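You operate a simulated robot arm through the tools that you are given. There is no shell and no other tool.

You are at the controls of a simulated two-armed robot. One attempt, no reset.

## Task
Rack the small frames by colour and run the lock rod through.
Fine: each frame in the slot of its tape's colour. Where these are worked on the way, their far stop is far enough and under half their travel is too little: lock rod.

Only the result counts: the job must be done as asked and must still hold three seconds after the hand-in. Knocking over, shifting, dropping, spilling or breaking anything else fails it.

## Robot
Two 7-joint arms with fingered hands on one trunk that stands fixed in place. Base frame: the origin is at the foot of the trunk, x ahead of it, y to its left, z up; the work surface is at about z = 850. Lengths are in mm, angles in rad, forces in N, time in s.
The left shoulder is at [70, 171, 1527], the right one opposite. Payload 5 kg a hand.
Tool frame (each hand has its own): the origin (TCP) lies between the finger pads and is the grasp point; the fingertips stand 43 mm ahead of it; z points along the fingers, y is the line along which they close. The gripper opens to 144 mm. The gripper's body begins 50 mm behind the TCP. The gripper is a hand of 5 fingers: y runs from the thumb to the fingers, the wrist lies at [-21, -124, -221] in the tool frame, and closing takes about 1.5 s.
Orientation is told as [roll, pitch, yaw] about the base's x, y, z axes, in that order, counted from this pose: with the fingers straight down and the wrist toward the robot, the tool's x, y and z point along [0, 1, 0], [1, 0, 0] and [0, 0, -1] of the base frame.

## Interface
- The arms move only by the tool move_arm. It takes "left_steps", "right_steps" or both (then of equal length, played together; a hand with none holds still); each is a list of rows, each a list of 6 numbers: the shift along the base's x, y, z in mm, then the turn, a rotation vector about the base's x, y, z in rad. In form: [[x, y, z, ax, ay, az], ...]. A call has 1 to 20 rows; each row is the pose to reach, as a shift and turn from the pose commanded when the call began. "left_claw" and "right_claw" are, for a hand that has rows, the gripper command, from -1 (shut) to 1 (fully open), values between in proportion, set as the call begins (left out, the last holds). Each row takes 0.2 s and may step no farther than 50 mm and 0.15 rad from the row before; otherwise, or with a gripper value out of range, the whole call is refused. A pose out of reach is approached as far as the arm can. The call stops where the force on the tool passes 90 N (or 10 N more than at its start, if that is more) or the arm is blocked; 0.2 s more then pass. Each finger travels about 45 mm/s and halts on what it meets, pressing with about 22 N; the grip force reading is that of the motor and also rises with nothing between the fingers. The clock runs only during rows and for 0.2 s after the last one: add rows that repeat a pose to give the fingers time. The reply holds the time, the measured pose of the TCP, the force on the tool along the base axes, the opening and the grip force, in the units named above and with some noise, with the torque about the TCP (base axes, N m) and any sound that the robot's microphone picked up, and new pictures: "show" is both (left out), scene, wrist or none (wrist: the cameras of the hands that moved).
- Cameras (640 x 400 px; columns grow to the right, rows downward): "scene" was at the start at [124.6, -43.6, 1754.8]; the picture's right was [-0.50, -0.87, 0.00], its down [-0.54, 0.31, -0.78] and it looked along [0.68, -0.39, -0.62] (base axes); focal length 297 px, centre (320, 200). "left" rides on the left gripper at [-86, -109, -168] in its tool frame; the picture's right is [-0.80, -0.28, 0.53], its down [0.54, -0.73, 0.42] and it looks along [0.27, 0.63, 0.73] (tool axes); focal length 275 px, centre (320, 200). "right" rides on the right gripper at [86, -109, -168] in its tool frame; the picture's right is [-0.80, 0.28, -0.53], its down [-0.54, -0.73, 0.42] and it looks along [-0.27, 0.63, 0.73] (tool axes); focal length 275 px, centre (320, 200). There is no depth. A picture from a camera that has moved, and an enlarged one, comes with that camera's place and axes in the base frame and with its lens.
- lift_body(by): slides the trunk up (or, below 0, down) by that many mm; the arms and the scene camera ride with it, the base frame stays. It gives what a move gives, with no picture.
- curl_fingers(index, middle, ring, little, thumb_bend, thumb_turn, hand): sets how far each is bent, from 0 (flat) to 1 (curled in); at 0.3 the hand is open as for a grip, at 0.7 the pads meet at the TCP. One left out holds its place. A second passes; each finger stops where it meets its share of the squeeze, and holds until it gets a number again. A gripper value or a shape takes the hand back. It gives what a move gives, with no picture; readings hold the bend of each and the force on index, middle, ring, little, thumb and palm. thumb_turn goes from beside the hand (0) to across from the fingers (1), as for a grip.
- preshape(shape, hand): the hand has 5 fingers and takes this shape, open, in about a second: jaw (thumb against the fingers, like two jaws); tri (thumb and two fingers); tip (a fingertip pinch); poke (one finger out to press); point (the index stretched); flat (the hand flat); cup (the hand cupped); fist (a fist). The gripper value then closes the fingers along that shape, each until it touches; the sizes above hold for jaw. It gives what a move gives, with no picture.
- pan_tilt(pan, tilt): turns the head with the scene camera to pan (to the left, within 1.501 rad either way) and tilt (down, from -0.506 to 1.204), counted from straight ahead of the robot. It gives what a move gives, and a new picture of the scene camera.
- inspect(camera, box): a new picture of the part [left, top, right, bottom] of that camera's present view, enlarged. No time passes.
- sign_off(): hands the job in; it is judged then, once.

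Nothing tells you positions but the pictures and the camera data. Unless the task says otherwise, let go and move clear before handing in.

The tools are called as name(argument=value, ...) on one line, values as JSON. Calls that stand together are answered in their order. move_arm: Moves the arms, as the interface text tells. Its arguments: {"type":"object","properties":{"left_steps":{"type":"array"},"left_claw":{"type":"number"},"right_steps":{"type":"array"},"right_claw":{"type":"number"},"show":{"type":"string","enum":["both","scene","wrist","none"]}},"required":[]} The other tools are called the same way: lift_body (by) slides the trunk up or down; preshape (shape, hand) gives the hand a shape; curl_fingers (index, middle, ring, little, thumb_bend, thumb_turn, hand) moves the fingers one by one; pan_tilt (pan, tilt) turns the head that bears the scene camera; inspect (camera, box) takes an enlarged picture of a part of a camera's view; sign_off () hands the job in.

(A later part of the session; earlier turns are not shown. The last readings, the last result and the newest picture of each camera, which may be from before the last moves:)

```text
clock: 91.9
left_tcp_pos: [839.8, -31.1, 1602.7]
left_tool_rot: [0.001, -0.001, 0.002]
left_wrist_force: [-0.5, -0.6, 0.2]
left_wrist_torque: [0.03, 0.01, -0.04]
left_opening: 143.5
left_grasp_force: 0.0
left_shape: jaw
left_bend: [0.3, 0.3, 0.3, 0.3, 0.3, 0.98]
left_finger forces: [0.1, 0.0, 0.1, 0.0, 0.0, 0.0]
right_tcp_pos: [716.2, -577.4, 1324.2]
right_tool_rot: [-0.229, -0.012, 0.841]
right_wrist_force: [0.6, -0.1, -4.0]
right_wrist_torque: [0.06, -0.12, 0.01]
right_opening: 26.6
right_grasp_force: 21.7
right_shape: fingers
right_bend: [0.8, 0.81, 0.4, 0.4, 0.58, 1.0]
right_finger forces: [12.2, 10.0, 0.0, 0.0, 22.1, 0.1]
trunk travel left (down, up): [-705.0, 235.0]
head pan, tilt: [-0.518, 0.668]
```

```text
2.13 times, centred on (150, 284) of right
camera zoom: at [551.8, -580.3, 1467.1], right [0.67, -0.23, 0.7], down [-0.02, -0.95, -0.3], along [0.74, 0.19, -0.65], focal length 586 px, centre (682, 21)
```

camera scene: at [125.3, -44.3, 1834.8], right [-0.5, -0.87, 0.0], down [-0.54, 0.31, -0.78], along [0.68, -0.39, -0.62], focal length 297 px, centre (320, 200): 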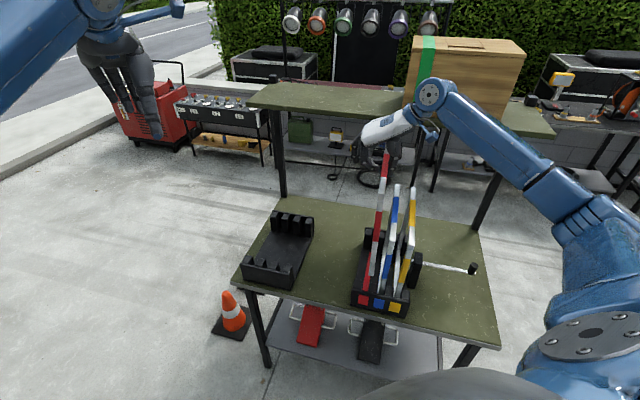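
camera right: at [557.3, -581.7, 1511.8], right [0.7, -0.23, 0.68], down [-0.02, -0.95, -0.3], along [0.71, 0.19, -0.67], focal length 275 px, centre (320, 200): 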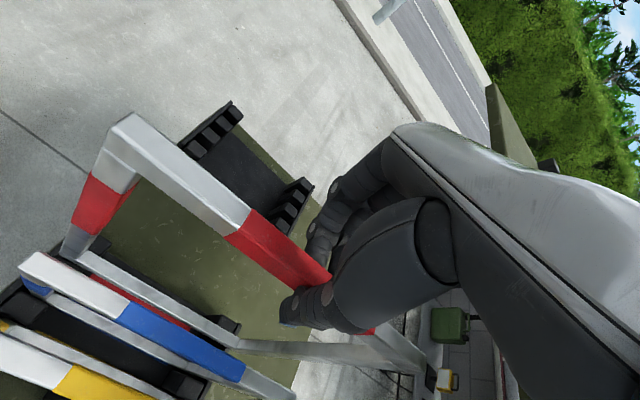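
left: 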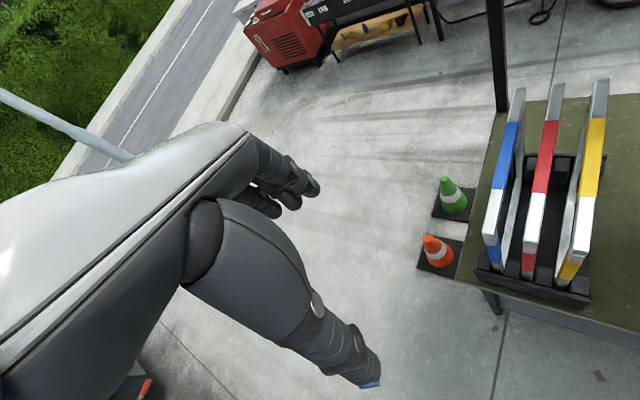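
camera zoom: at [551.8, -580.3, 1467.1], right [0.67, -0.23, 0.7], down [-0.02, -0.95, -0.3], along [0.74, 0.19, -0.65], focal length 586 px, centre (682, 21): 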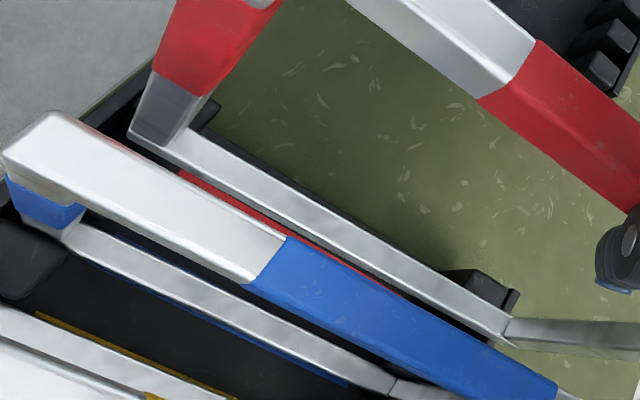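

Red's slope now matches seated blue in both cameras, and it lines up with slot 1 within about 1 mm at both ends. I'll lower in short calls, checking forces each time.

move_arm(right_steps=[[0.3, 0.3, -7, 0, 0, 0], [0.3, 0.3, -14, 0, 0, 0], [0.3, 0.3, -21, 0, 0, 0], [0.3, 0.3, -28, 0, 0, 0], [0.3, 0.3, -35, 0, 0, 0], [0.3, 0.3, -42, 0, 0, 0], [0.3, 0.3, -42, 0, 0, 0]], show="none")

inspect(camera="scene", box=[355, 215, 419, 255])

inspect(camera="scene", box=[355, 260, 419, 300])

inspect(camera="right", box=[0, 190, 300, 378])

```text
clock: 93.5
left_tcp_pos: [839.8, -32.2, 1603.3]
left_tool_rot: [0.0, 0.0, 0.002]
left_wrist_force: [0.1, -0.7, -0.6]
left_wrist_torque: [0.02, 0.02, 0.02]
left_opening: 143.4
left_grasp_force: 0.0
left_shape: jaw
left_bend: [0.3, 0.3, 0.3, 0.3, 0.3, 0.98]
left_finger forces: [0.1, 0.0, 0.0, 0.1, 0.0, 0.0]
right_tcp_pos: [715.8, -578.0, 1282.9]
right_tool_rot: [-0.228, -0.013, 0.842]
right_wrist_force: [-0.5, 0.6, -1.6]
right_wrist_torque: [-0.06, -0.04, -0.04]
right_opening: 26.7
right_grasp_force: 22.4
right_shape: fingers
right_bend: [0.8, 0.81, 0.4, 0.4, 0.58, 1.0]
right_finger forces: [11.6, 11.4, 0.0, 0.0, 22.6, 0.0]
trunk travel left (down, up): [-705.0, 235.0]
head pan, tilt: [-0.518, 0.668]
```

```text
10.00 times, centred on (387, 235) of scene
camera zoom: at [124.8, -43.4, 1834.9], right [-0.5, -0.87, 0.0], down [-0.54, 0.31, -0.78], along [0.68, -0.39, -0.62], focal length 2968 px, centre (-350, -150)
```

zoom: 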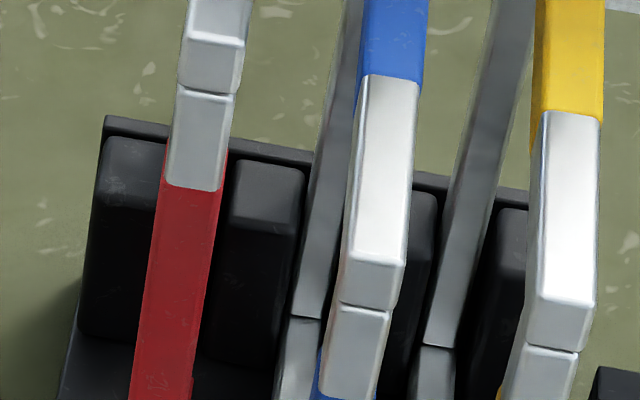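

```text
10.00 times, centred on (387, 280) of scene
camera zoom: at [124.8, -43.4, 1834.9], right [-0.5, -0.87, 0.0], down [-0.54, 0.31, -0.78], along [0.68, -0.39, -0.62], focal length 2968 px, centre (-350, -600)
```

zoom: 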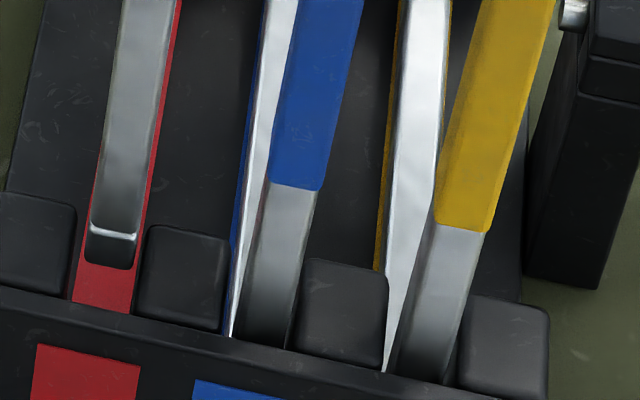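

```text
2.13 times, centred on (150, 284) of right
camera zoom: at [552.1, -579.5, 1425.1], right [0.67, -0.23, 0.7], down [-0.02, -0.95, -0.3], along [0.74, 0.19, -0.64], focal length 586 px, centre (682, 21)
```

zoom: 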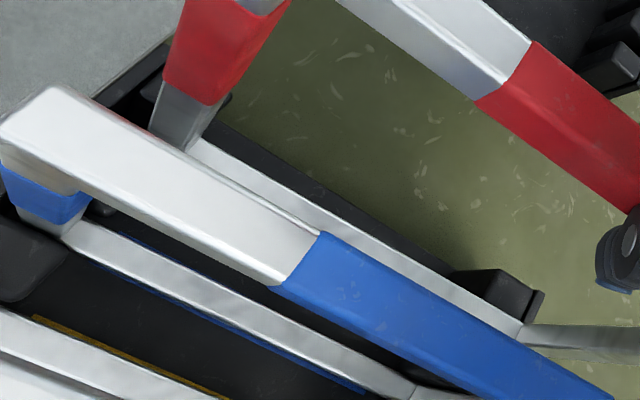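

There is early contact on the way down (weight reading dropped to -1.6 N), again at the far end. I'll zoom in on that end before doing anything.

inspect(camera="right", box=[195, 295, 291, 355])

inspect(camera="scene", box=[362, 215, 394, 240])

inspect(camera="right", box=[0, 150, 400, 400])

```text
6.67 times, centred on (243, 325) of right
camera zoom: at [552.1, -579.5, 1425.1], right [0.67, -0.23, 0.7], down [-0.02, -0.95, -0.3], along [0.74, 0.19, -0.64], focal length 1835 px, centre (833, -633)
```

zoom: 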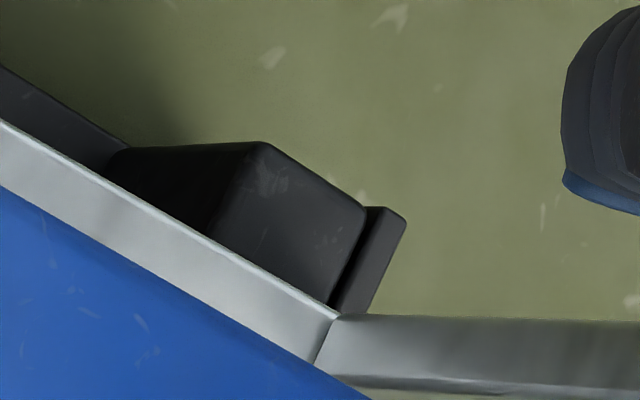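

```text
16.00 times, centred on (378, 228) of scene
camera zoom: at [124.8, -43.4, 1834.9], right [-0.5, -0.87, 0.0], down [-0.54, 0.31, -0.78], along [0.68, -0.39, -0.62], focal length 4750 px, centre (-608, -240)
```

zoom: 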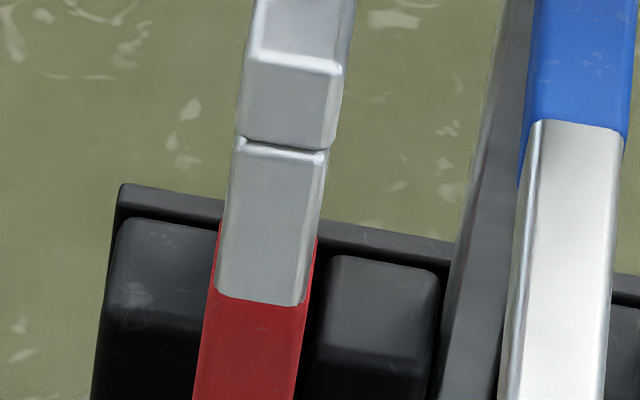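

```text
1.60 times, centred on (200, 275) of right
camera zoom: at [552.1, -579.5, 1425.1], right [0.67, -0.23, 0.7], down [-0.02, -0.95, -0.3], along [0.74, 0.19, -0.64], focal length 440 px, centre (512, 80)
```

zoom: 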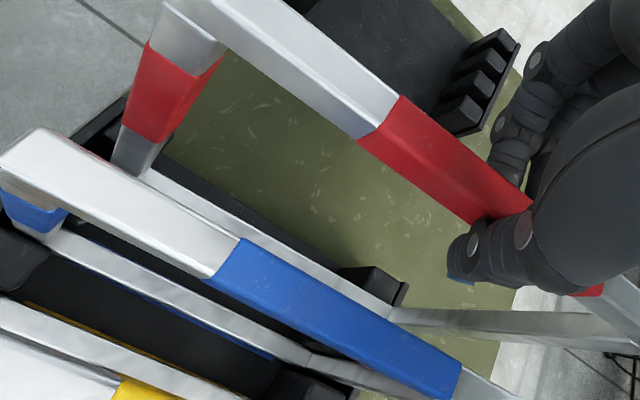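

The far bar has landed on the top of the back wall, so red sits some 6 mm too far back; laterally it is fine. I'll raise 30 mm, shift 6 mm toward the robot, and re-check.

move_arm(right_steps=[[0, 0, 15, 0, 0, 0], [0, 0, 35, 0, 0, 0], [-2.1, 2.1, 35, 0, 0, 0], [-4.2, 4.2, 35, 0, 0, 0], [-4.2, 4.2, 35, 0, 0, 0], [-4.2, 4.2, 35, 0, 0, 0]], show="none")

inspect(camera="scene", box=[360, 155, 440, 215])

inspect(camera="scene", box=[355, 260, 419, 300])

inspect(camera="right", box=[0, 190, 300, 378])

inspect(camera="right", box=[180, 285, 308, 365])

```text
clock: 94.9
left_tcp_pos: [839.0, -32.5, 1604.5]
left_tool_rot: [0.002, -0.001, 0.001]
left_wrist_force: [0.9, 0.8, 0.1]
left_wrist_torque: [0.0, 0.0, 0.01]
left_opening: 143.5
left_grasp_force: 0.0
left_shape: jaw
left_bend: [0.3, 0.3, 0.3, 0.3, 0.3, 0.98]
left_finger forces: [0.1, 0.1, 0.1, 0.1, 0.0, 0.0]
right_tcp_pos: [710.4, -573.4, 1316.8]
right_tool_rot: [-0.23, -0.012, 0.841]
right_wrist_force: [0.3, -0.1, -4.1]
right_wrist_torque: [0.08, -0.07, 0.02]
right_opening: 26.6
right_grasp_force: 21.8
right_shape: fingers
right_bend: [0.8, 0.81, 0.4, 0.4, 0.58, 1.0]
right_finger forces: [12.0, 10.2, 0.0, 0.0, 22.3, 0.0]
trunk travel left (down, up): [-705.0, 235.0]
head pan, tilt: [-0.518, 0.668]
```

```text
6.67 times, centred on (400, 185) of scene
camera zoom: at [125.1, -43.8, 1834.8], right [-0.5, -0.87, 0.0], down [-0.54, 0.31, -0.78], along [0.68, -0.39, -0.62], focal length 1979 px, centre (-213, 300)
```

zoom: 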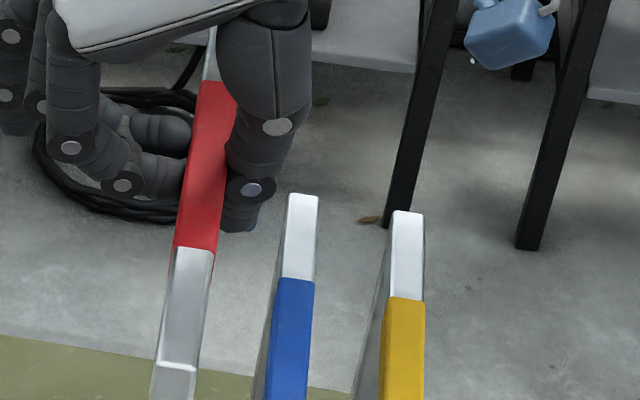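

```text
10.00 times, centred on (387, 280) of scene
camera zoom: at [125.1, -43.8, 1834.8], right [-0.5, -0.87, 0.0], down [-0.54, 0.31, -0.78], along [0.68, -0.39, -0.62], focal length 2968 px, centre (-350, -600)
```

zoom: 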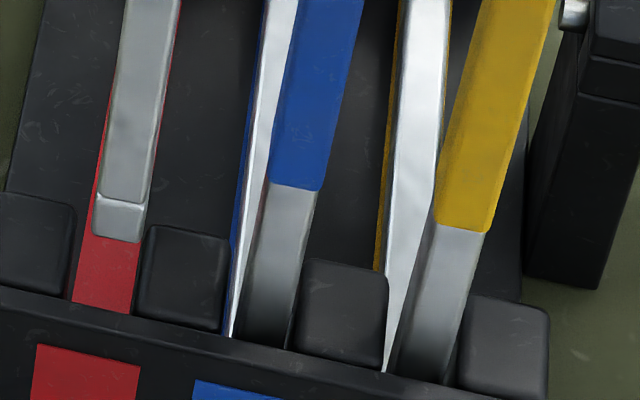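

```text
2.13 times, centred on (150, 284) of right
camera zoom: at [546.7, -575.8, 1459.3], right [0.67, -0.23, 0.7], down [-0.02, -0.95, -0.3], along [0.74, 0.19, -0.65], focal length 586 px, centre (682, 21)
```

zoom: 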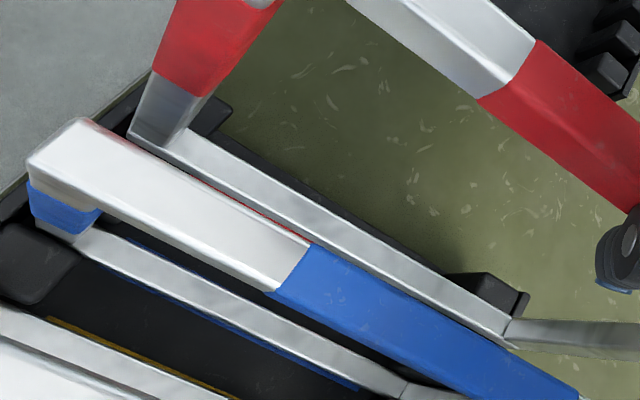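

```text
5.00 times, centred on (244, 325) of right
camera zoom: at [546.7, -575.8, 1459.3], right [0.67, -0.23, 0.7], down [-0.02, -0.95, -0.3], along [0.74, 0.19, -0.65], focal length 1376 px, centre (700, -425)
```

zoom: 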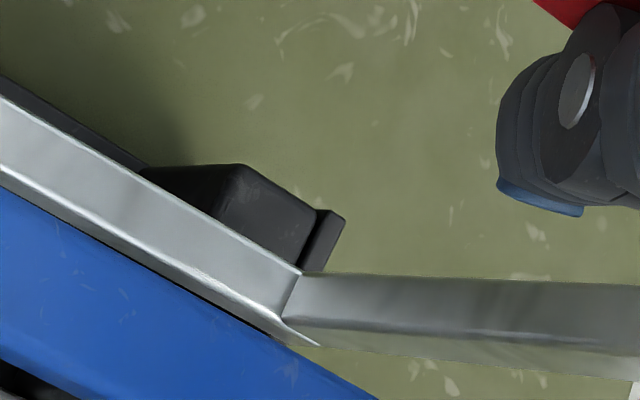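

Red now lies at the same depth as seated blue and is level and upright. I'll trim 1.6 mm left and 1.5 mm nearer, and lower in short calls.

move_arm(right_steps=[[0.1, 2.2, 0, 0, 0, 0], [0.1, 2.2, -8, 0, 0, 0], [0.1, 2.2, -16, 0, 0, 0], [0.1, 2.2, -24, 0, 0, 0], [0.1, 2.2, -32, 0, 0, 0], [0.1, 2.2, -38, 0, 0, 0], [0.1, 2.2, -44, 0, 0, 0], [0.1, 2.2, -44, 0, 0, 0]], show="none")

inspect(camera="scene", box=[355, 260, 419, 300])

inspect(camera="right", box=[180, 285, 308, 365])

```text
clock: 96.7
left_tcp_pos: [838.3, -33.6, 1604.0]
left_tool_rot: [-0.002, 0.0, 0.002]
left_wrist_force: [-0.1, 0.7, 0.5]
left_wrist_torque: [-0.01, 0.01, 0.0]
left_opening: 143.8
left_grasp_force: 0.0
left_shape: jaw
left_bend: [0.3, 0.3, 0.3, 0.3, 0.3, 0.98]
left_finger forces: [0.0, 0.0, 0.1, 0.0, 0.0, 0.1]
right_tcp_pos: [710.0, -570.3, 1272.5]
right_tool_rot: [-0.229, -0.012, 0.839]
right_wrist_force: [-0.3, -0.8, -4.5]
right_wrist_torque: [0.05, -0.04, -0.05]
right_opening: 26.4
right_grasp_force: 21.8
right_shape: fingers
right_bend: [0.8, 0.81, 0.4, 0.4, 0.58, 1.0]
right_finger forces: [12.0, 9.9, 0.1, 0.0, 22.0, 0.0]
trunk travel left (down, up): [-705.0, 235.0]
head pan, tilt: [-0.518, 0.668]
```

```text
10.00 times, centred on (387, 280) of scene
camera zoom: at [125.3, -44.0, 1834.8], right [-0.5, -0.87, 0.0], down [-0.54, 0.31, -0.78], along [0.68, -0.39, -0.62], focal length 2968 px, centre (-350, -600)
```

zoom: 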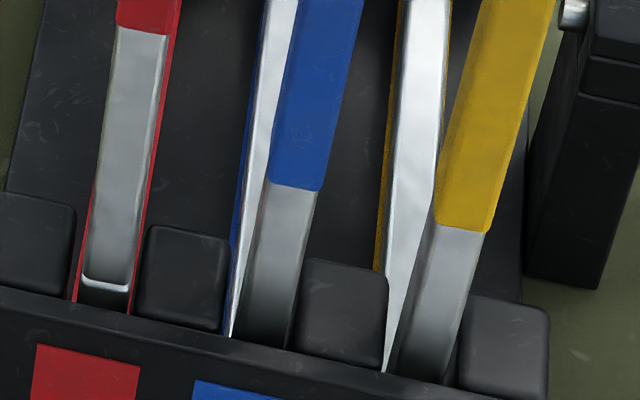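

```text
5.00 times, centred on (244, 325) of right
camera zoom: at [546.9, -572.8, 1414.9], right [0.67, -0.23, 0.7], down [-0.02, -0.95, -0.3], along [0.74, 0.19, -0.65], focal length 1376 px, centre (700, -425)
```

zoom: 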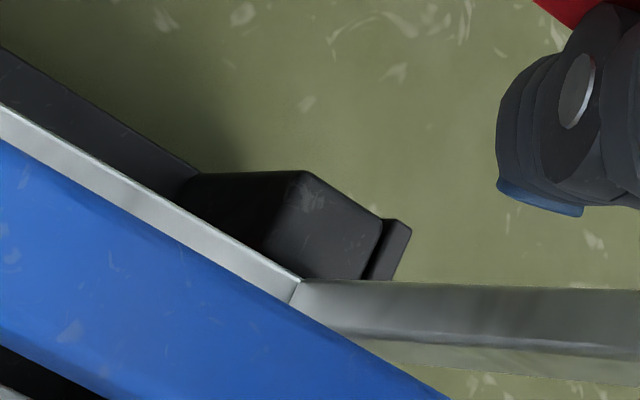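

No contact now: the frame has passed the wall tops and sits between the posts at both ends. I'll keep lowering.

move_arm(right_steps=[[0, 0, -8, 0, 0, 0], [0, 0, -16, 0, 0, 0], [0, 0, -24, 0, 0, 0], [0, 0, -32, 0, 0, 0], [0, 0, -40, 0, 0, 0], [0, 0, -48, 0, 0, 0], [0, 0, -48, 0, 0, 0]], show="none")

inspect(camera="scene", box=[350, 160, 446, 310])

inspect(camera="scene", box=[360, 170, 440, 230])

```text
clock: 98.3
left_tcp_pos: [839.2, -32.2, 1604.6]
left_tool_rot: [-0.001, 0.0, 0.003]
left_wrist_force: [0.6, -0.7, -0.4]
left_wrist_torque: [-0.02, -0.01, -0.01]
left_opening: 143.9
left_grasp_force: 0.1
left_shape: jaw
left_bend: [0.3, 0.3, 0.3, 0.3, 0.3, 0.98]
left_finger forces: [0.1, 0.1, 0.0, 0.0, 0.0, 0.1]
right_tcp_pos: [712.3, -569.6, 1224.3]
right_tool_rot: [-0.227, -0.013, 0.84]
right_wrist_force: [-0.6, -0.1, -3.8]
right_wrist_torque: [0.07, -0.04, -0.03]
right_opening: 26.7
right_grasp_force: 22.0
right_shape: fingers
right_bend: [0.8, 0.81, 0.4, 0.4, 0.58, 1.0]
right_finger forces: [12.0, 10.0, 0.0, 0.0, 21.9, 0.0]
trunk travel left (down, up): [-705.0, 235.0]
head pan, tilt: [-0.518, 0.668]
```

```text
2.67 times, centred on (398, 235) of scene
camera zoom: at [125.3, -43.8, 1834.8], right [-0.5, -0.87, 0.0], down [-0.54, 0.31, -0.78], along [0.68, -0.39, -0.62], focal length 792 px, centre (112, 107)
```

zoom: 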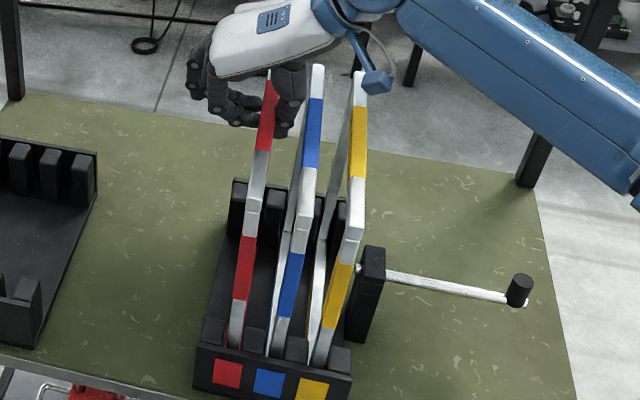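

```text
6.67 times, centred on (400, 200) of scene
camera zoom: at [125.3, -43.8, 1834.8], right [-0.5, -0.87, 0.0], down [-0.54, 0.31, -0.78], along [0.68, -0.39, -0.62], focal length 1979 px, centre (-213, 200)
```

zoom: 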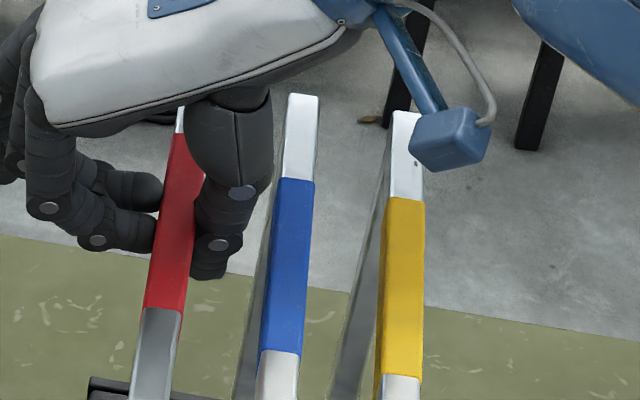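

It is sliding in well, with the thumb clear of blue. I'll lower the last 20 mm gently.

move_arm(right_steps=[[0, 0, -5, 0, 0, 0], [0, 0, -10, 0, 0, 0], [0, 0, -14, 0, 0, 0], [0, 0, -14, 0, 0, 0]], show="none")

move_arm(right_steps=[[0, 0, -2, 0, 0, 0], [0, 0, -4, 0, 0, 0], [0, 0, -4, 0, 0, 0]], show="none")

```text
clock: 99.3
left_tcp_pos: [839.0, -33.3, 1603.8]
left_tool_rot: [0.0, -0.001, 0.001]
left_wrist_force: [-0.2, -0.1, -0.1]
left_wrist_torque: [-0.02, -0.01, 0.04]
left_opening: 143.6
left_grasp_force: 0.1
left_shape: jaw
left_bend: [0.3, 0.3, 0.3, 0.3, 0.3, 0.98]
left_finger forces: [0.0, 0.1, 0.1, 0.0, 0.0, 0.0]
right_tcp_pos: [711.3, -570.1, 1211.9]
right_tool_rot: [-0.228, -0.012, 0.841]
right_wrist_force: [-0.2, -0.3, -3.7]
right_wrist_torque: [0.05, -0.04, -0.01]
right_opening: 26.7
right_grasp_force: 21.9
right_shape: fingers
right_bend: [0.8, 0.81, 0.4, 0.4, 0.58, 1.0]
right_finger forces: [12.0, 10.0, 0.0, 0.0, 22.0, 0.0]
trunk travel left (down, up): [-705.0, 235.0]
head pan, tilt: [-0.518, 0.668]
```

```text
clock: 100.1
left_tcp_pos: [839.5, -32.6, 1603.7]
left_tool_rot: [0.0, -0.002, 0.001]
left_wrist_force: [-0.1, -0.1, -0.2]
left_wrist_torque: [-0.01, 0.03, -0.03]
left_opening: 143.3
left_grasp_force: 0.1
left_shape: jaw
left_bend: [0.3, 0.3, 0.3, 0.3, 0.3, 0.98]
left_finger forces: [0.1, 0.0, 0.1, 0.1, 0.0, 0.0]
right_tcp_pos: [711.6, -572.1, 1205.2]
right_tool_rot: [-0.229, -0.012, 0.841]
right_wrist_force: [-0.9, 0.4, -3.5]
right_wrist_torque: [0.09, -0.05, -0.02]
right_opening: 26.6
right_grasp_force: 22.2
right_shape: fingers
right_bend: [0.8, 0.81, 0.4, 0.4, 0.58, 1.0]
right_finger forces: [12.0, 9.9, 0.1, 0.0, 21.9, 0.0]
trunk travel left (down, up): [-705.0, 235.0]
head pan, tilt: [-0.518, 0.668]
```

Not yet on the floor. I'll go a few more millimetres.

move_arm(right_steps=[[0, 0, -1.5, 0, 0, 0], [0, 0, -3, 0, 0, 0], [0, 0, -3, 0, 0, 0]], show="none")

```text
clock: 100.9
left_tcp_pos: [839.3, -32.7, 1603.2]
left_tool_rot: [0.001, -0.001, 0.002]
left_wrist_force: [-0.2, -0.5, 1.2]
left_wrist_torque: [-0.01, 0.0, -0.01]
left_opening: 143.7
left_grasp_force: 0.0
left_shape: jaw
left_bend: [0.3, 0.3, 0.3, 0.3, 0.3, 0.98]
left_finger forces: [0.0, 0.0, 0.0, 0.0, 0.0, 0.0]
right_tcp_pos: [711.6, -571.5, 1202.0]
right_tool_rot: [-0.229, -0.012, 0.839]
right_wrist_force: [0.4, -1.1, -1.9]
right_wrist_torque: [0.03, 0.03, 0.0]
right_opening: 26.8
right_grasp_force: 21.7
right_shape: fingers
right_bend: [0.8, 0.81, 0.4, 0.4, 0.58, 1.0]
right_finger forces: [12.0, 9.9, 0.1, 0.0, 22.1, 0.1]
trunk travel left (down, up): [-705.0, 235.0]
head pan, tilt: [-0.518, 0.668]
```

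move_arm(right_steps=[[0, 0, -1, 0, 0, 0], [0, 0, -2, 0, 0, 0], [0, 0, -2, 0, 0, 0]], show="none")

```text
clock: 101.7
left_tcp_pos: [839.8, -33.4, 1604.1]
left_tool_rot: [0.0, 0.001, 0.002]
left_wrist_force: [0.2, -0.1, -0.1]
left_wrist_torque: [0.04, 0.0, -0.03]
left_opening: 143.7
left_grasp_force: 0.3
left_shape: jaw
left_bend: [0.3, 0.3, 0.3, 0.3, 0.3, 0.98]
left_finger forces: [0.0, 0.0, 0.1, 0.0, 0.0, 0.0]
right_tcp_pos: [711.9, -570.0, 1200.7]
right_tool_rot: [-0.228, -0.012, 0.841]
right_wrist_force: [-0.2, -1.0, 0.8]
right_wrist_torque: [0.01, 0.04, -0.01]
right_opening: 26.5
right_grasp_force: 22.0
right_shape: fingers
right_bend: [0.8, 0.81, 0.4, 0.4, 0.58, 1.0]
right_finger forces: [12.1, 10.0, 0.0, 0.0, 22.4, 0.0]
trunk travel left (down, up): [-705.0, 235.0]
head pan, tilt: [-0.518, 0.668]
```

One end is taking weight. I'll go another 2 mm to seat both ends.

move_arm(right_steps=[[0, 0, -1, 0, 0, 0], [0, 0, -2, 0, 0, 0], [0, 0, -2, 0, 0, 0]], show="none")

inspect(camera="scene", box=[350, 170, 446, 310])

inspect(camera="right", box=[0, 150, 400, 400])

```text
clock: 102.5
left_tcp_pos: [838.6, -32.0, 1603.7]
left_tool_rot: [0.001, 0.0, 0.0]
left_wrist_force: [-0.2, -0.5, 0.4]
left_wrist_torque: [0.0, 0.01, 0.0]
left_opening: 143.6
left_grasp_force: 0.1
left_shape: jaw
left_bend: [0.3, 0.3, 0.3, 0.3, 0.3, 0.98]
left_finger forces: [0.0, 0.1, 0.1, 0.0, 0.0, 0.0]
right_tcp_pos: [711.8, -570.3, 1201.2]
right_tool_rot: [-0.231, -0.012, 0.839]
right_wrist_force: [3.8, -3.3, 8.6]
right_wrist_torque: [-0.22, 0.16, 0.03]
right_opening: 26.8
right_grasp_force: 23.3
right_shape: fingers
right_bend: [0.8, 0.81, 0.4, 0.4, 0.58, 1.0]
right_finger forces: [12.7, 10.4, 0.0, 0.0, 23.5, 0.0]
trunk travel left (down, up): [-705.0, 235.0]
head pan, tilt: [-0.518, 0.668]
```

```text
2.86 times, centred on (398, 240) of scene
camera zoom: at [124.2, -43.3, 1835.0], right [-0.5, -0.87, 0.0], down [-0.54, 0.31, -0.78], along [0.68, -0.39, -0.62], focal length 848 px, centre (97, 86)
```

zoom: 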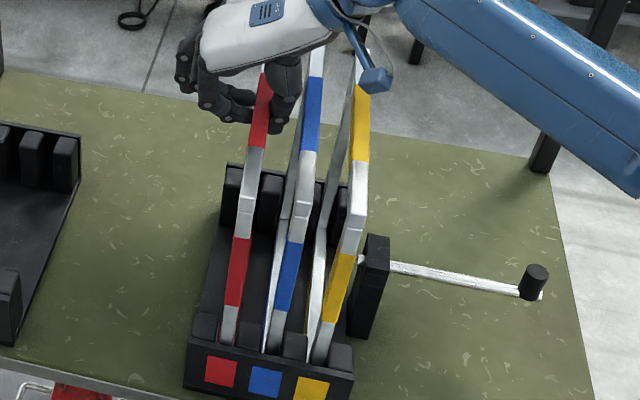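

```text
1.60 times, centred on (200, 275) of right
camera zoom: at [546.6, -572.7, 1343.1], right [0.67, -0.23, 0.71], down [-0.02, -0.95, -0.3], along [0.74, 0.19, -0.64], focal length 440 px, centre (512, 80)
```

zoom: 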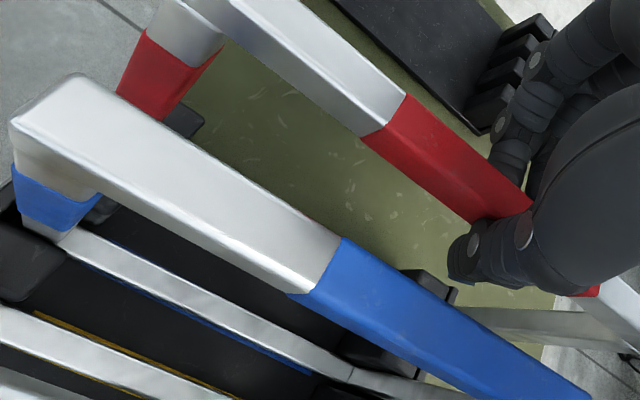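

Red is seated. I'll open the hand and rise straight out.

curl_fingers(hand="right", index=0.6, middle=0.6, ring=0.4, little=0.4, thumb_bend=0.46)

inspect(camera="scene", box=[360, 170, 440, 230])

inspect(camera="right", box=[180, 150, 400, 330])

```text
clock: 103.5
left_tcp_pos: [839.0, -32.0, 1604.7]
left_tool_rot: [0.0, -0.001, 0.003]
left_wrist_force: [0.4, 0.7, -0.2]
left_wrist_torque: [0.0, 0.03, 0.0]
left_opening: 143.7
left_grasp_force: 0.1
left_shape: jaw
left_bend: [0.3, 0.3, 0.3, 0.3, 0.3, 0.98]
left_finger forces: [0.0, 0.0, 0.1, 0.0, 0.0, 0.1]
right_tcp_pos: [711.1, -568.7, 1199.7]
right_tool_rot: [-0.227, -0.012, 0.839]
right_wrist_force: [0.3, 0.6, 0.2]
right_wrist_torque: [0.02, -0.01, -0.04]
right_opening: 66.9
right_grasp_force: 0.1
right_shape: fingers
right_bend: [0.6, 0.6, 0.4, 0.4, 0.46, 1.0]
right_finger forces: [0.0, 0.0, 0.1, 0.0, 0.0, 0.0]
trunk travel left (down, up): [-705.0, 235.0]
head pan, tilt: [-0.518, 0.668]
```

```text
6.67 times, centred on (400, 200) of scene
camera zoom: at [124.9, -43.6, 1834.8], right [-0.5, -0.87, 0.0], down [-0.54, 0.31, -0.78], along [0.68, -0.39, -0.62], focal length 1979 px, centre (-213, 200)
```

zoom: 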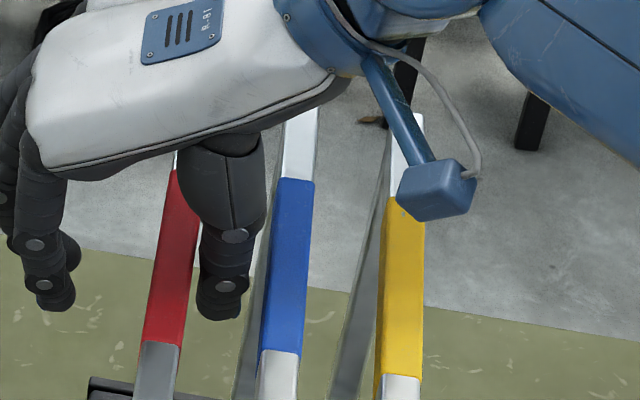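

```text
2.22 times, centred on (290, 240) of right
camera zoom: at [547.0, -572.7, 1342.0], right [0.67, -0.23, 0.7], down [-0.02, -0.95, -0.3], along [0.74, 0.19, -0.65], focal length 612 px, centre (387, 111)
```

zoom: 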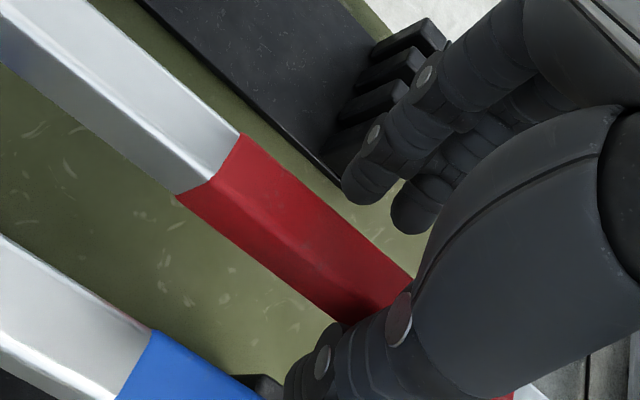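

The thumb is clear of both red and blue. I'll raise the hand straight up.

move_arm(right_steps=[[0, 0, 15, 0, 0, 0], [0, 0, 35, 0, 0, 0], [0, 0, 60, 0, 0, 0], [0, 0, 95, 0, 0, 0], [0, 0, 130, 0, 0, 0], [0, 0, 165, 0, 0, 0], [0, 0, 200, 0, 0, 0], [0, 0, 200, 0, 0, 0]], show="scene")

inspect(camera="scene", box=[345, 175, 489, 315])

inspect(camera="scene", box=[400, 235, 496, 295])

```text
clock: 105.3
left_tcp_pos: [838.5, -32.1, 1604.7]
left_tool_rot: [-0.001, -0.001, 0.003]
left_wrist_force: [0.0, 1.0, 1.0]
left_wrist_torque: [0.03, -0.02, -0.03]
left_opening: 143.5
left_grasp_force: 0.0
left_shape: jaw
left_bend: [0.3, 0.3, 0.3, 0.3, 0.3, 0.98]
left_finger forces: [0.0, 0.0, 0.0, 0.0, 0.1, 0.0]
right_tcp_pos: [712.5, -572.2, 1399.0]
right_tool_rot: [-0.228, -0.013, 0.839]
right_wrist_force: [-0.8, 0.5, 0.5]
right_wrist_torque: [-0.03, 0.0, -0.01]
right_opening: 67.1
right_grasp_force: 0.0
right_shape: fingers
right_bend: [0.6, 0.6, 0.4, 0.4, 0.46, 1.0]
right_finger forces: [0.1, 0.1, 0.0, 0.1, 0.0, 0.0]
trunk travel left (down, up): [-705.0, 235.0]
head pan, tilt: [-0.518, 0.668]
camera scene: at [124.5, -43.5, 1834.8], right [-0.5, -0.87, 0.0], down [-0.54, 0.31, -0.78], along [0.68, -0.39, -0.62], focal length 297 px, centre (320, 200)
```

scene: 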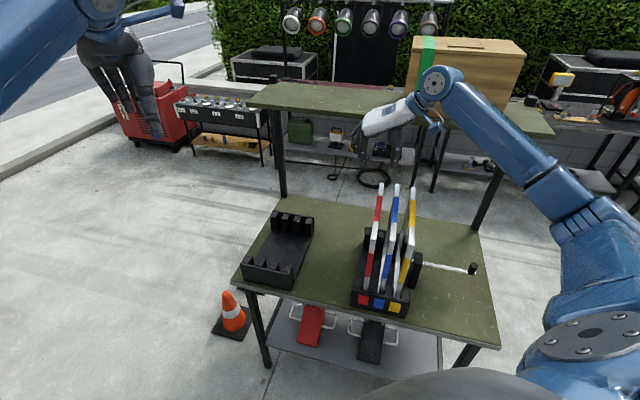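

```text
2.86 times, centred on (417, 245) of scene
camera zoom: at [124.5, -43.5, 1834.8], right [-0.5, -0.87, 0.0], down [-0.54, 0.31, -0.78], along [0.68, -0.39, -0.62], focal length 848 px, centre (43, 71)
```

zoom: 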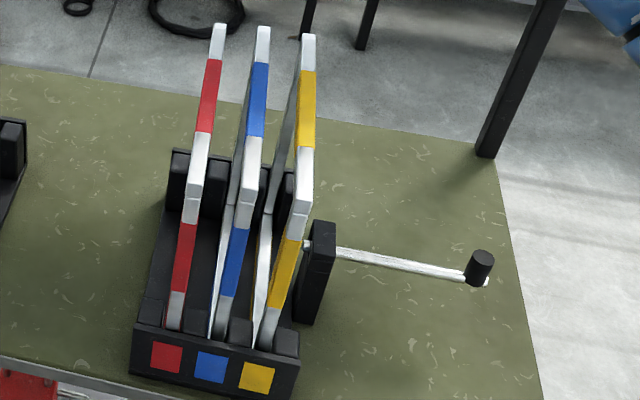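

```text
6.67 times, centred on (448, 265) of scene
camera zoom: at [124.5, -43.5, 1834.8], right [-0.5, -0.87, 0.0], down [-0.54, 0.31, -0.78], along [0.68, -0.39, -0.62], focal length 1979 px, centre (-533, -233)
```

zoom: 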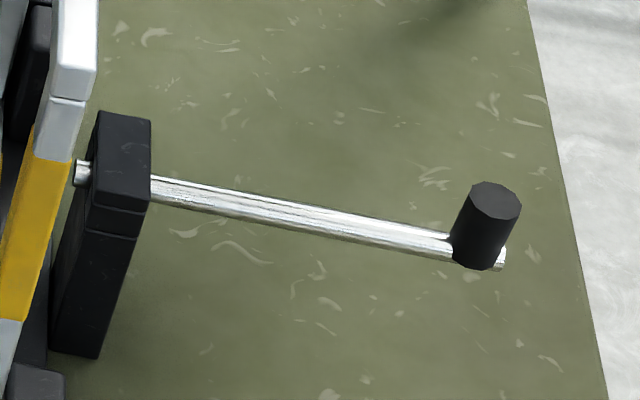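

All three frames stand in their matching slots and the rod is still out. Next I'll push the knob in from its right side: I'll close the hand, remove the tilt and turn to yaw ≈ -0.785 at safe height while moving to the right of the knob.

move_arm(right_steps=[[-15, -15, 0, 0.048, 0.059, 0], [-30, -30, 0, 0.095, 0.119, 0], [-45, -45, 0, 0.143, 0.178, 0], [-60, -60, 0, 0.143, 0.178, 0]], right_claw=-1, show="none")

move_arm(right_steps=[[-20, -20, 0, 0, 0, -0.13], [-40, -40, 0, 0, 0, -0.26], [-60, -60, 0, 0, 0, -0.39], [-80, -80, 0, 0, 0, -0.52], [-100, -100, 0, 0, 0, -0.65], [-120, -120, 0, 0, 0, -0.78], [-140, -140, 0, 0, 0, -0.91], [-160, -160, 0, 0, 0, -1.04], [-180, -180, 0, 0, 0, -1.17], [-200, -200, 0, 0, 0, -1.3], [-220, -220, 0, 0, 0, -1.43], [-240, -230, 0, 0, 0, -1.56], [-258, -245, 0, 0, 0, -1.624], [-258, -245, 0, 0, 0, -1.624]], show="both")

```text
clock: 106.3
left_tcp_pos: [837.7, -32.8, 1604.6]
left_tool_rot: [0.0, -0.001, 0.003]
left_wrist_force: [-0.5, 1.2, 1.0]
left_wrist_torque: [0.02, 0.02, 0.0]
left_opening: 143.4
left_grasp_force: 0.1
left_shape: jaw
left_bend: [0.3, 0.3, 0.3, 0.3, 0.3, 0.98]
left_finger forces: [0.0, 0.1, 0.0, 0.0, 0.0, 0.0]
right_tcp_pos: [650.5, -631.1, 1398.6]
right_tool_rot: [0.0, 0.0, 0.839]
right_wrist_force: [0.5, -0.7, 0.3]
right_wrist_torque: [-0.02, -0.01, -0.02]
right_opening: 14.9
right_grasp_force: 0.0
right_shape: tip
right_bend: [0.7, 0.98, 0.99, 0.99, 0.74, 1.0]
right_finger forces: [0.0, 0.0, 0.0, 0.0, 0.0, 0.0]
trunk travel left (down, up): [-705.0, 235.0]
head pan, tilt: [-0.518, 0.668]
```

```text
clock: 109.3
left_tcp_pos: [840.1, -31.9, 1605.1]
left_tool_rot: [0.0, 0.001, 0.002]
left_wrist_force: [-0.1, 0.3, -0.6]
left_wrist_torque: [0.0, 0.01, 0.0]
left_opening: 143.5
left_grasp_force: 0.0
left_shape: jaw
left_bend: [0.3, 0.3, 0.3, 0.3, 0.3, 0.98]
left_finger forces: [0.0, 0.1, 0.1, 0.0, 0.0, 0.0]
right_tcp_pos: [394.4, -880.7, 1399.2]
right_tool_rot: [-0.001, 0.003, -0.787]
right_wrist_force: [0.5, 0.7, -0.9]
right_wrist_torque: [-0.03, 0.01, -0.01]
right_opening: 0.1
right_grasp_force: 22.0
right_shape: tip
right_bend: [0.7, 1.0, 1.0, 1.0, 0.59, 1.0]
right_finger forces: [0.1, 0.0, 0.0, 0.0, 0.0, 0.1]
trunk travel left (down, up): [-705.0, 235.0]
head pan, tilt: [-0.518, 0.668]
camera scene: at [124.9, -43.9, 1834.8], right [-0.5, -0.87, 0.0], down [-0.54, 0.31, -0.78], along [0.68, -0.39, -0.62], focal length 297 px, centre (320, 200)
camera right: at [377.8, -743.6, 1567.3], right [-0.36, -0.76, 0.53], down [-0.9, 0.13, -0.42], along [0.25, -0.63, -0.73], focal length 275 px, centre (320, 200)
```

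scene: 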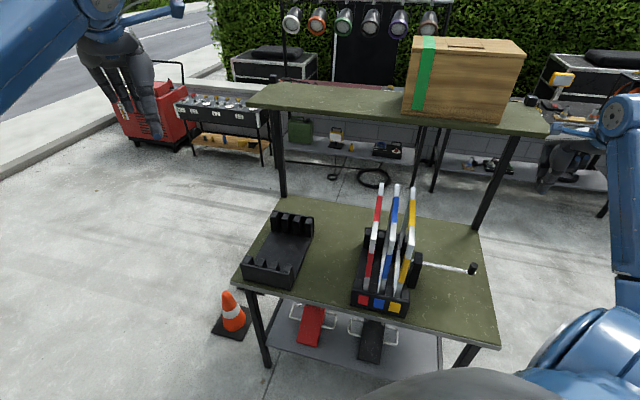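
right: 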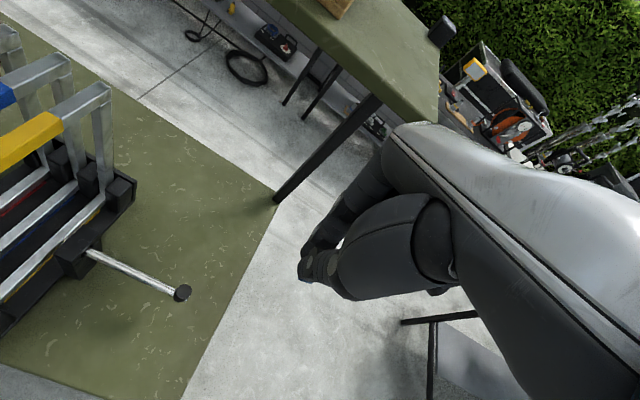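

The hand hangs to the right of the knob, and both cameras put the knob at about (443, -843). I'll switch back to the jaw shape, close it as a solid bundle, and descend beside the knob.

preshape(shape="jaw", hand="right")

move_arm(right_steps=[[-4, -4, -45, 0, 0, 0], [-8, -4, -90, 0, 0, 0], [-8, -4, -135, 0, 0, 0], [-8, -4, -180, 0, 0, 0], [-8, -4, -225, 0, 0, 0], [-8, -4, -270, 0, 0, 0], [-8, -4, -310, 0, 0, 0], [-8, -4, -350, 0, 0, 0], [-8, -4, -350, 0, 0, 0], [-8, -4, -350, 0, 0, 0]], right_claw=-1, show="both")

inspect(camera="scene", box=[420, 200, 548, 300])

```text
clock: 110.2
left_tcp_pos: [838.3, -32.3, 1604.0]
left_tool_rot: [0.001, -0.002, 0.002]
left_wrist_force: [-0.2, 0.2, 0.0]
left_wrist_torque: [0.04, 0.04, -0.01]
left_opening: 143.5
left_grasp_force: 0.1
left_shape: jaw
left_bend: [0.3, 0.3, 0.3, 0.3, 0.3, 0.98]
left_finger forces: [0.0, 0.1, 0.1, 0.0, 0.1, 0.0]
right_tcp_pos: [393.4, -878.7, 1399.5]
right_tool_rot: [0.0, 0.003, -0.786]
right_wrist_force: [0.0, 0.3, -0.3]
right_wrist_torque: [-0.01, -0.02, 0.01]
right_opening: 143.4
right_grasp_force: 0.1
right_shape: jaw
right_bend: [0.3, 0.3, 0.3, 0.3, 0.3, 0.98]
right_finger forces: [0.1, 0.0, 0.0, 0.0, 0.1, 0.0]
trunk travel left (down, up): [-705.0, 235.0]
head pan, tilt: [-0.518, 0.668]
```

```text
clock: 112.4
left_tcp_pos: [839.8, -31.1, 1605.3]
left_tool_rot: [-0.001, 0.0, 0.002]
left_wrist_force: [1.2, 1.5, -0.3]
left_wrist_torque: [0.0, -0.04, 0.0]
left_opening: 143.5
left_grasp_force: 0.1
left_shape: jaw
left_bend: [0.3, 0.3, 0.3, 0.3, 0.3, 0.98]
left_finger forces: [0.0, 0.0, 0.0, 0.0, 0.0, 0.1]
right_tcp_pos: [386.1, -877.2, 1047.5]
right_tool_rot: [0.0, 0.0, -0.785]
right_wrist_force: [-0.7, -0.4, 0.3]
right_wrist_torque: [-0.03, -0.04, 0.01]
right_opening: 0.0
right_grasp_force: 21.6
right_shape: jaw
right_bend: [0.7, 0.7, 0.7, 0.7, 0.59, 1.0]
right_finger forces: [0.0, 0.1, 0.1, 0.1, 0.1, 0.1]
trunk travel left (down, up): [-705.0, 235.0]
head pan, tilt: [-0.518, 0.668]
camera scene: at [124.6, -43.0, 1834.8], right [-0.5, -0.87, 0.0], down [-0.54, 0.31, -0.78], along [0.68, -0.39, -0.62], focal length 297 px, centre (320, 200)
camera right: at [370.8, -741.2, 1214.8], right [-0.36, -0.76, 0.53], down [-0.9, 0.13, -0.42], along [0.25, -0.63, -0.73], focal length 275 px, centre (320, 200)
```

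scene: 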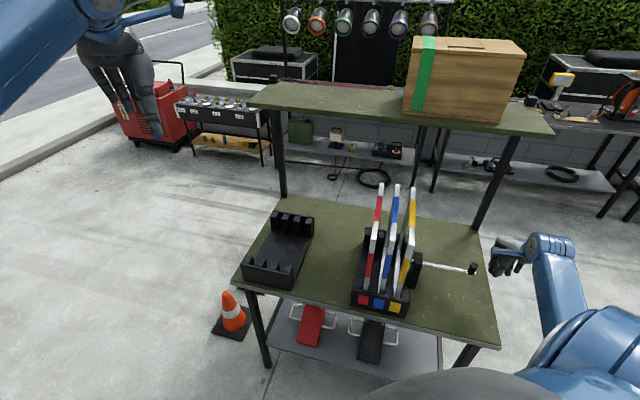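
right: 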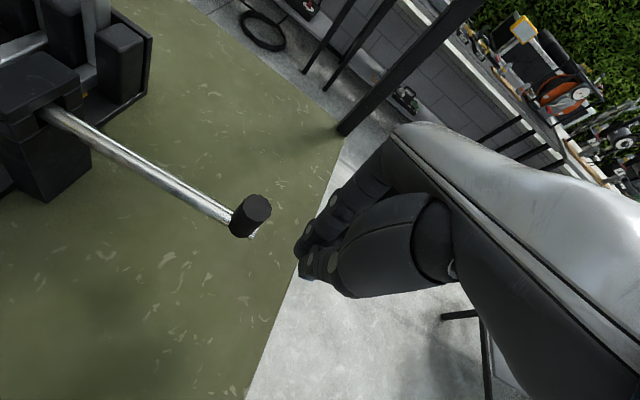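

```text
4.00 times, centred on (484, 250) of scene
camera zoom: at [124.6, -43.0, 1834.8], right [-0.5, -0.87, 0.0], down [-0.54, 0.31, -0.78], along [0.68, -0.39, -0.62], focal length 1187 px, centre (-336, 0)
```

zoom: 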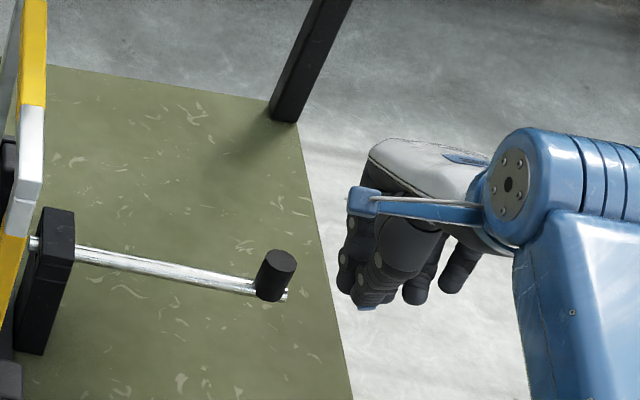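

At this yaw the wrist camera bracket would reach the yellow frame at the end of the push. I'll turn to yaw 0 instead, which keeps the hand and camera well to the right, and line the index finger up with the knob.

move_arm(right_steps=[[0, 0, 0, 0, 0, 0.13], [2, -1, 0, 0, 0, 0.26], [4, -2, 0, 0, 0, 0.39], [6, -3, 0, 0, 0, 0.52], [8, -4, 0, 0, 0, 0.65], [12, -6.5, 0, 0, 0, 0.785], [12, -6.5, -25, 0, 0, 0.785], [12, -6.5, -47, 0, 0, 0.785], [12, -6.5, -47, 0, 0, 0.785]], show="both")

inspect(camera="scene", box=[420, 210, 548, 310])

inspect(camera="right", box=[180, 130, 436, 330])

```text
clock: 114.4
left_tcp_pos: [838.8, -30.5, 1604.8]
left_tool_rot: [0.0, -0.002, 0.002]
left_wrist_force: [0.3, -0.5, 0.4]
left_wrist_torque: [-0.03, -0.02, -0.03]
left_opening: 143.6
left_grasp_force: 0.1
left_shape: jaw
left_bend: [0.3, 0.3, 0.3, 0.3, 0.3, 0.98]
left_finger forces: [0.0, 0.0, 0.0, 0.0, 0.1, 0.0]
right_tcp_pos: [396.9, -886.6, 1002.5]
right_tool_rot: [-0.001, 0.002, 0.0]
right_wrist_force: [0.3, -0.5, 0.3]
right_wrist_torque: [-0.02, 0.01, 0.01]
right_opening: 0.0
right_grasp_force: 22.1
right_shape: jaw
right_bend: [0.7, 0.7, 0.7, 0.7, 0.59, 1.0]
right_finger forces: [0.0, 0.0, 0.0, 0.1, 0.0, 0.0]
trunk travel left (down, up): [-705.0, 235.0]
head pan, tilt: [-0.518, 0.668]
camera scene: at [124.5, -43.5, 1834.9], right [-0.5, -0.87, 0.0], down [-0.54, 0.31, -0.78], along [0.68, -0.39, -0.62], focal length 297 px, centre (320, 200)
camera right: at [289.4, -801.2, 1170.1], right [0.28, -0.8, 0.53], down [-0.73, -0.54, -0.42], along [0.63, -0.27, -0.73], focal length 275 px, centre (320, 200)
```

scene: 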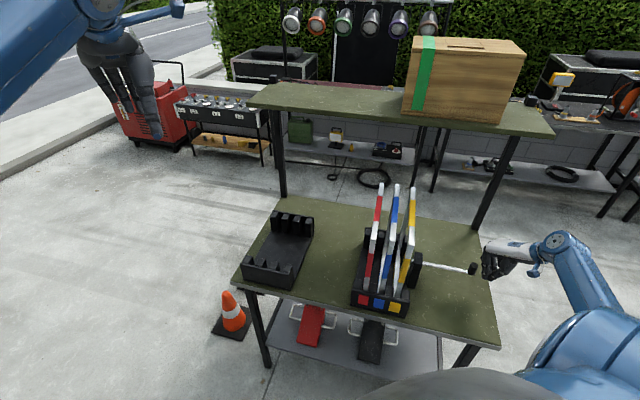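
right: 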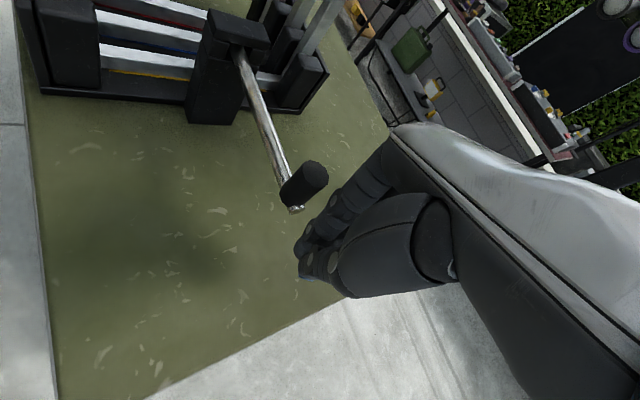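

```text
4.00 times, centred on (484, 260) of scene
camera zoom: at [124.5, -43.5, 1834.9], right [-0.5, -0.87, 0.0], down [-0.54, 0.31, -0.78], along [0.68, -0.39, -0.62], focal length 1187 px, centre (-336, -40)
```

zoom: 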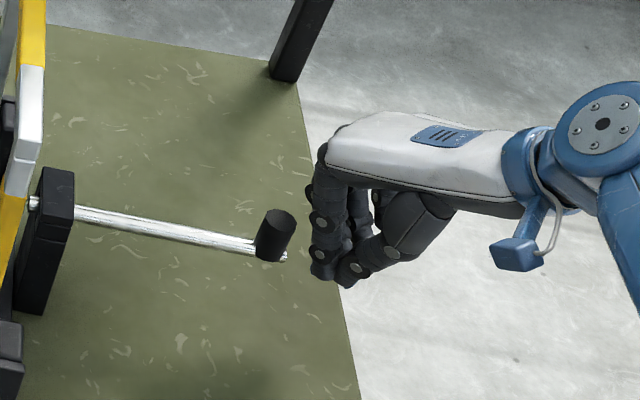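

```text
2.00 times, centred on (308, 230) of right
camera zoom: at [289.4, -801.2, 1170.1], right [0.28, -0.8, 0.53], down [-0.73, -0.54, -0.42], along [0.63, -0.27, -0.73], focal length 551 px, centre (344, 140)
```

zoom: 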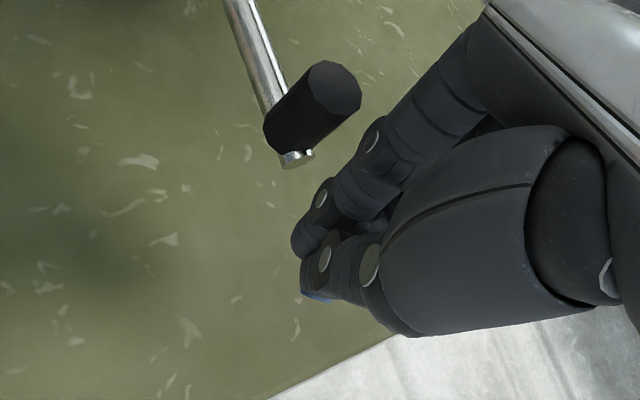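

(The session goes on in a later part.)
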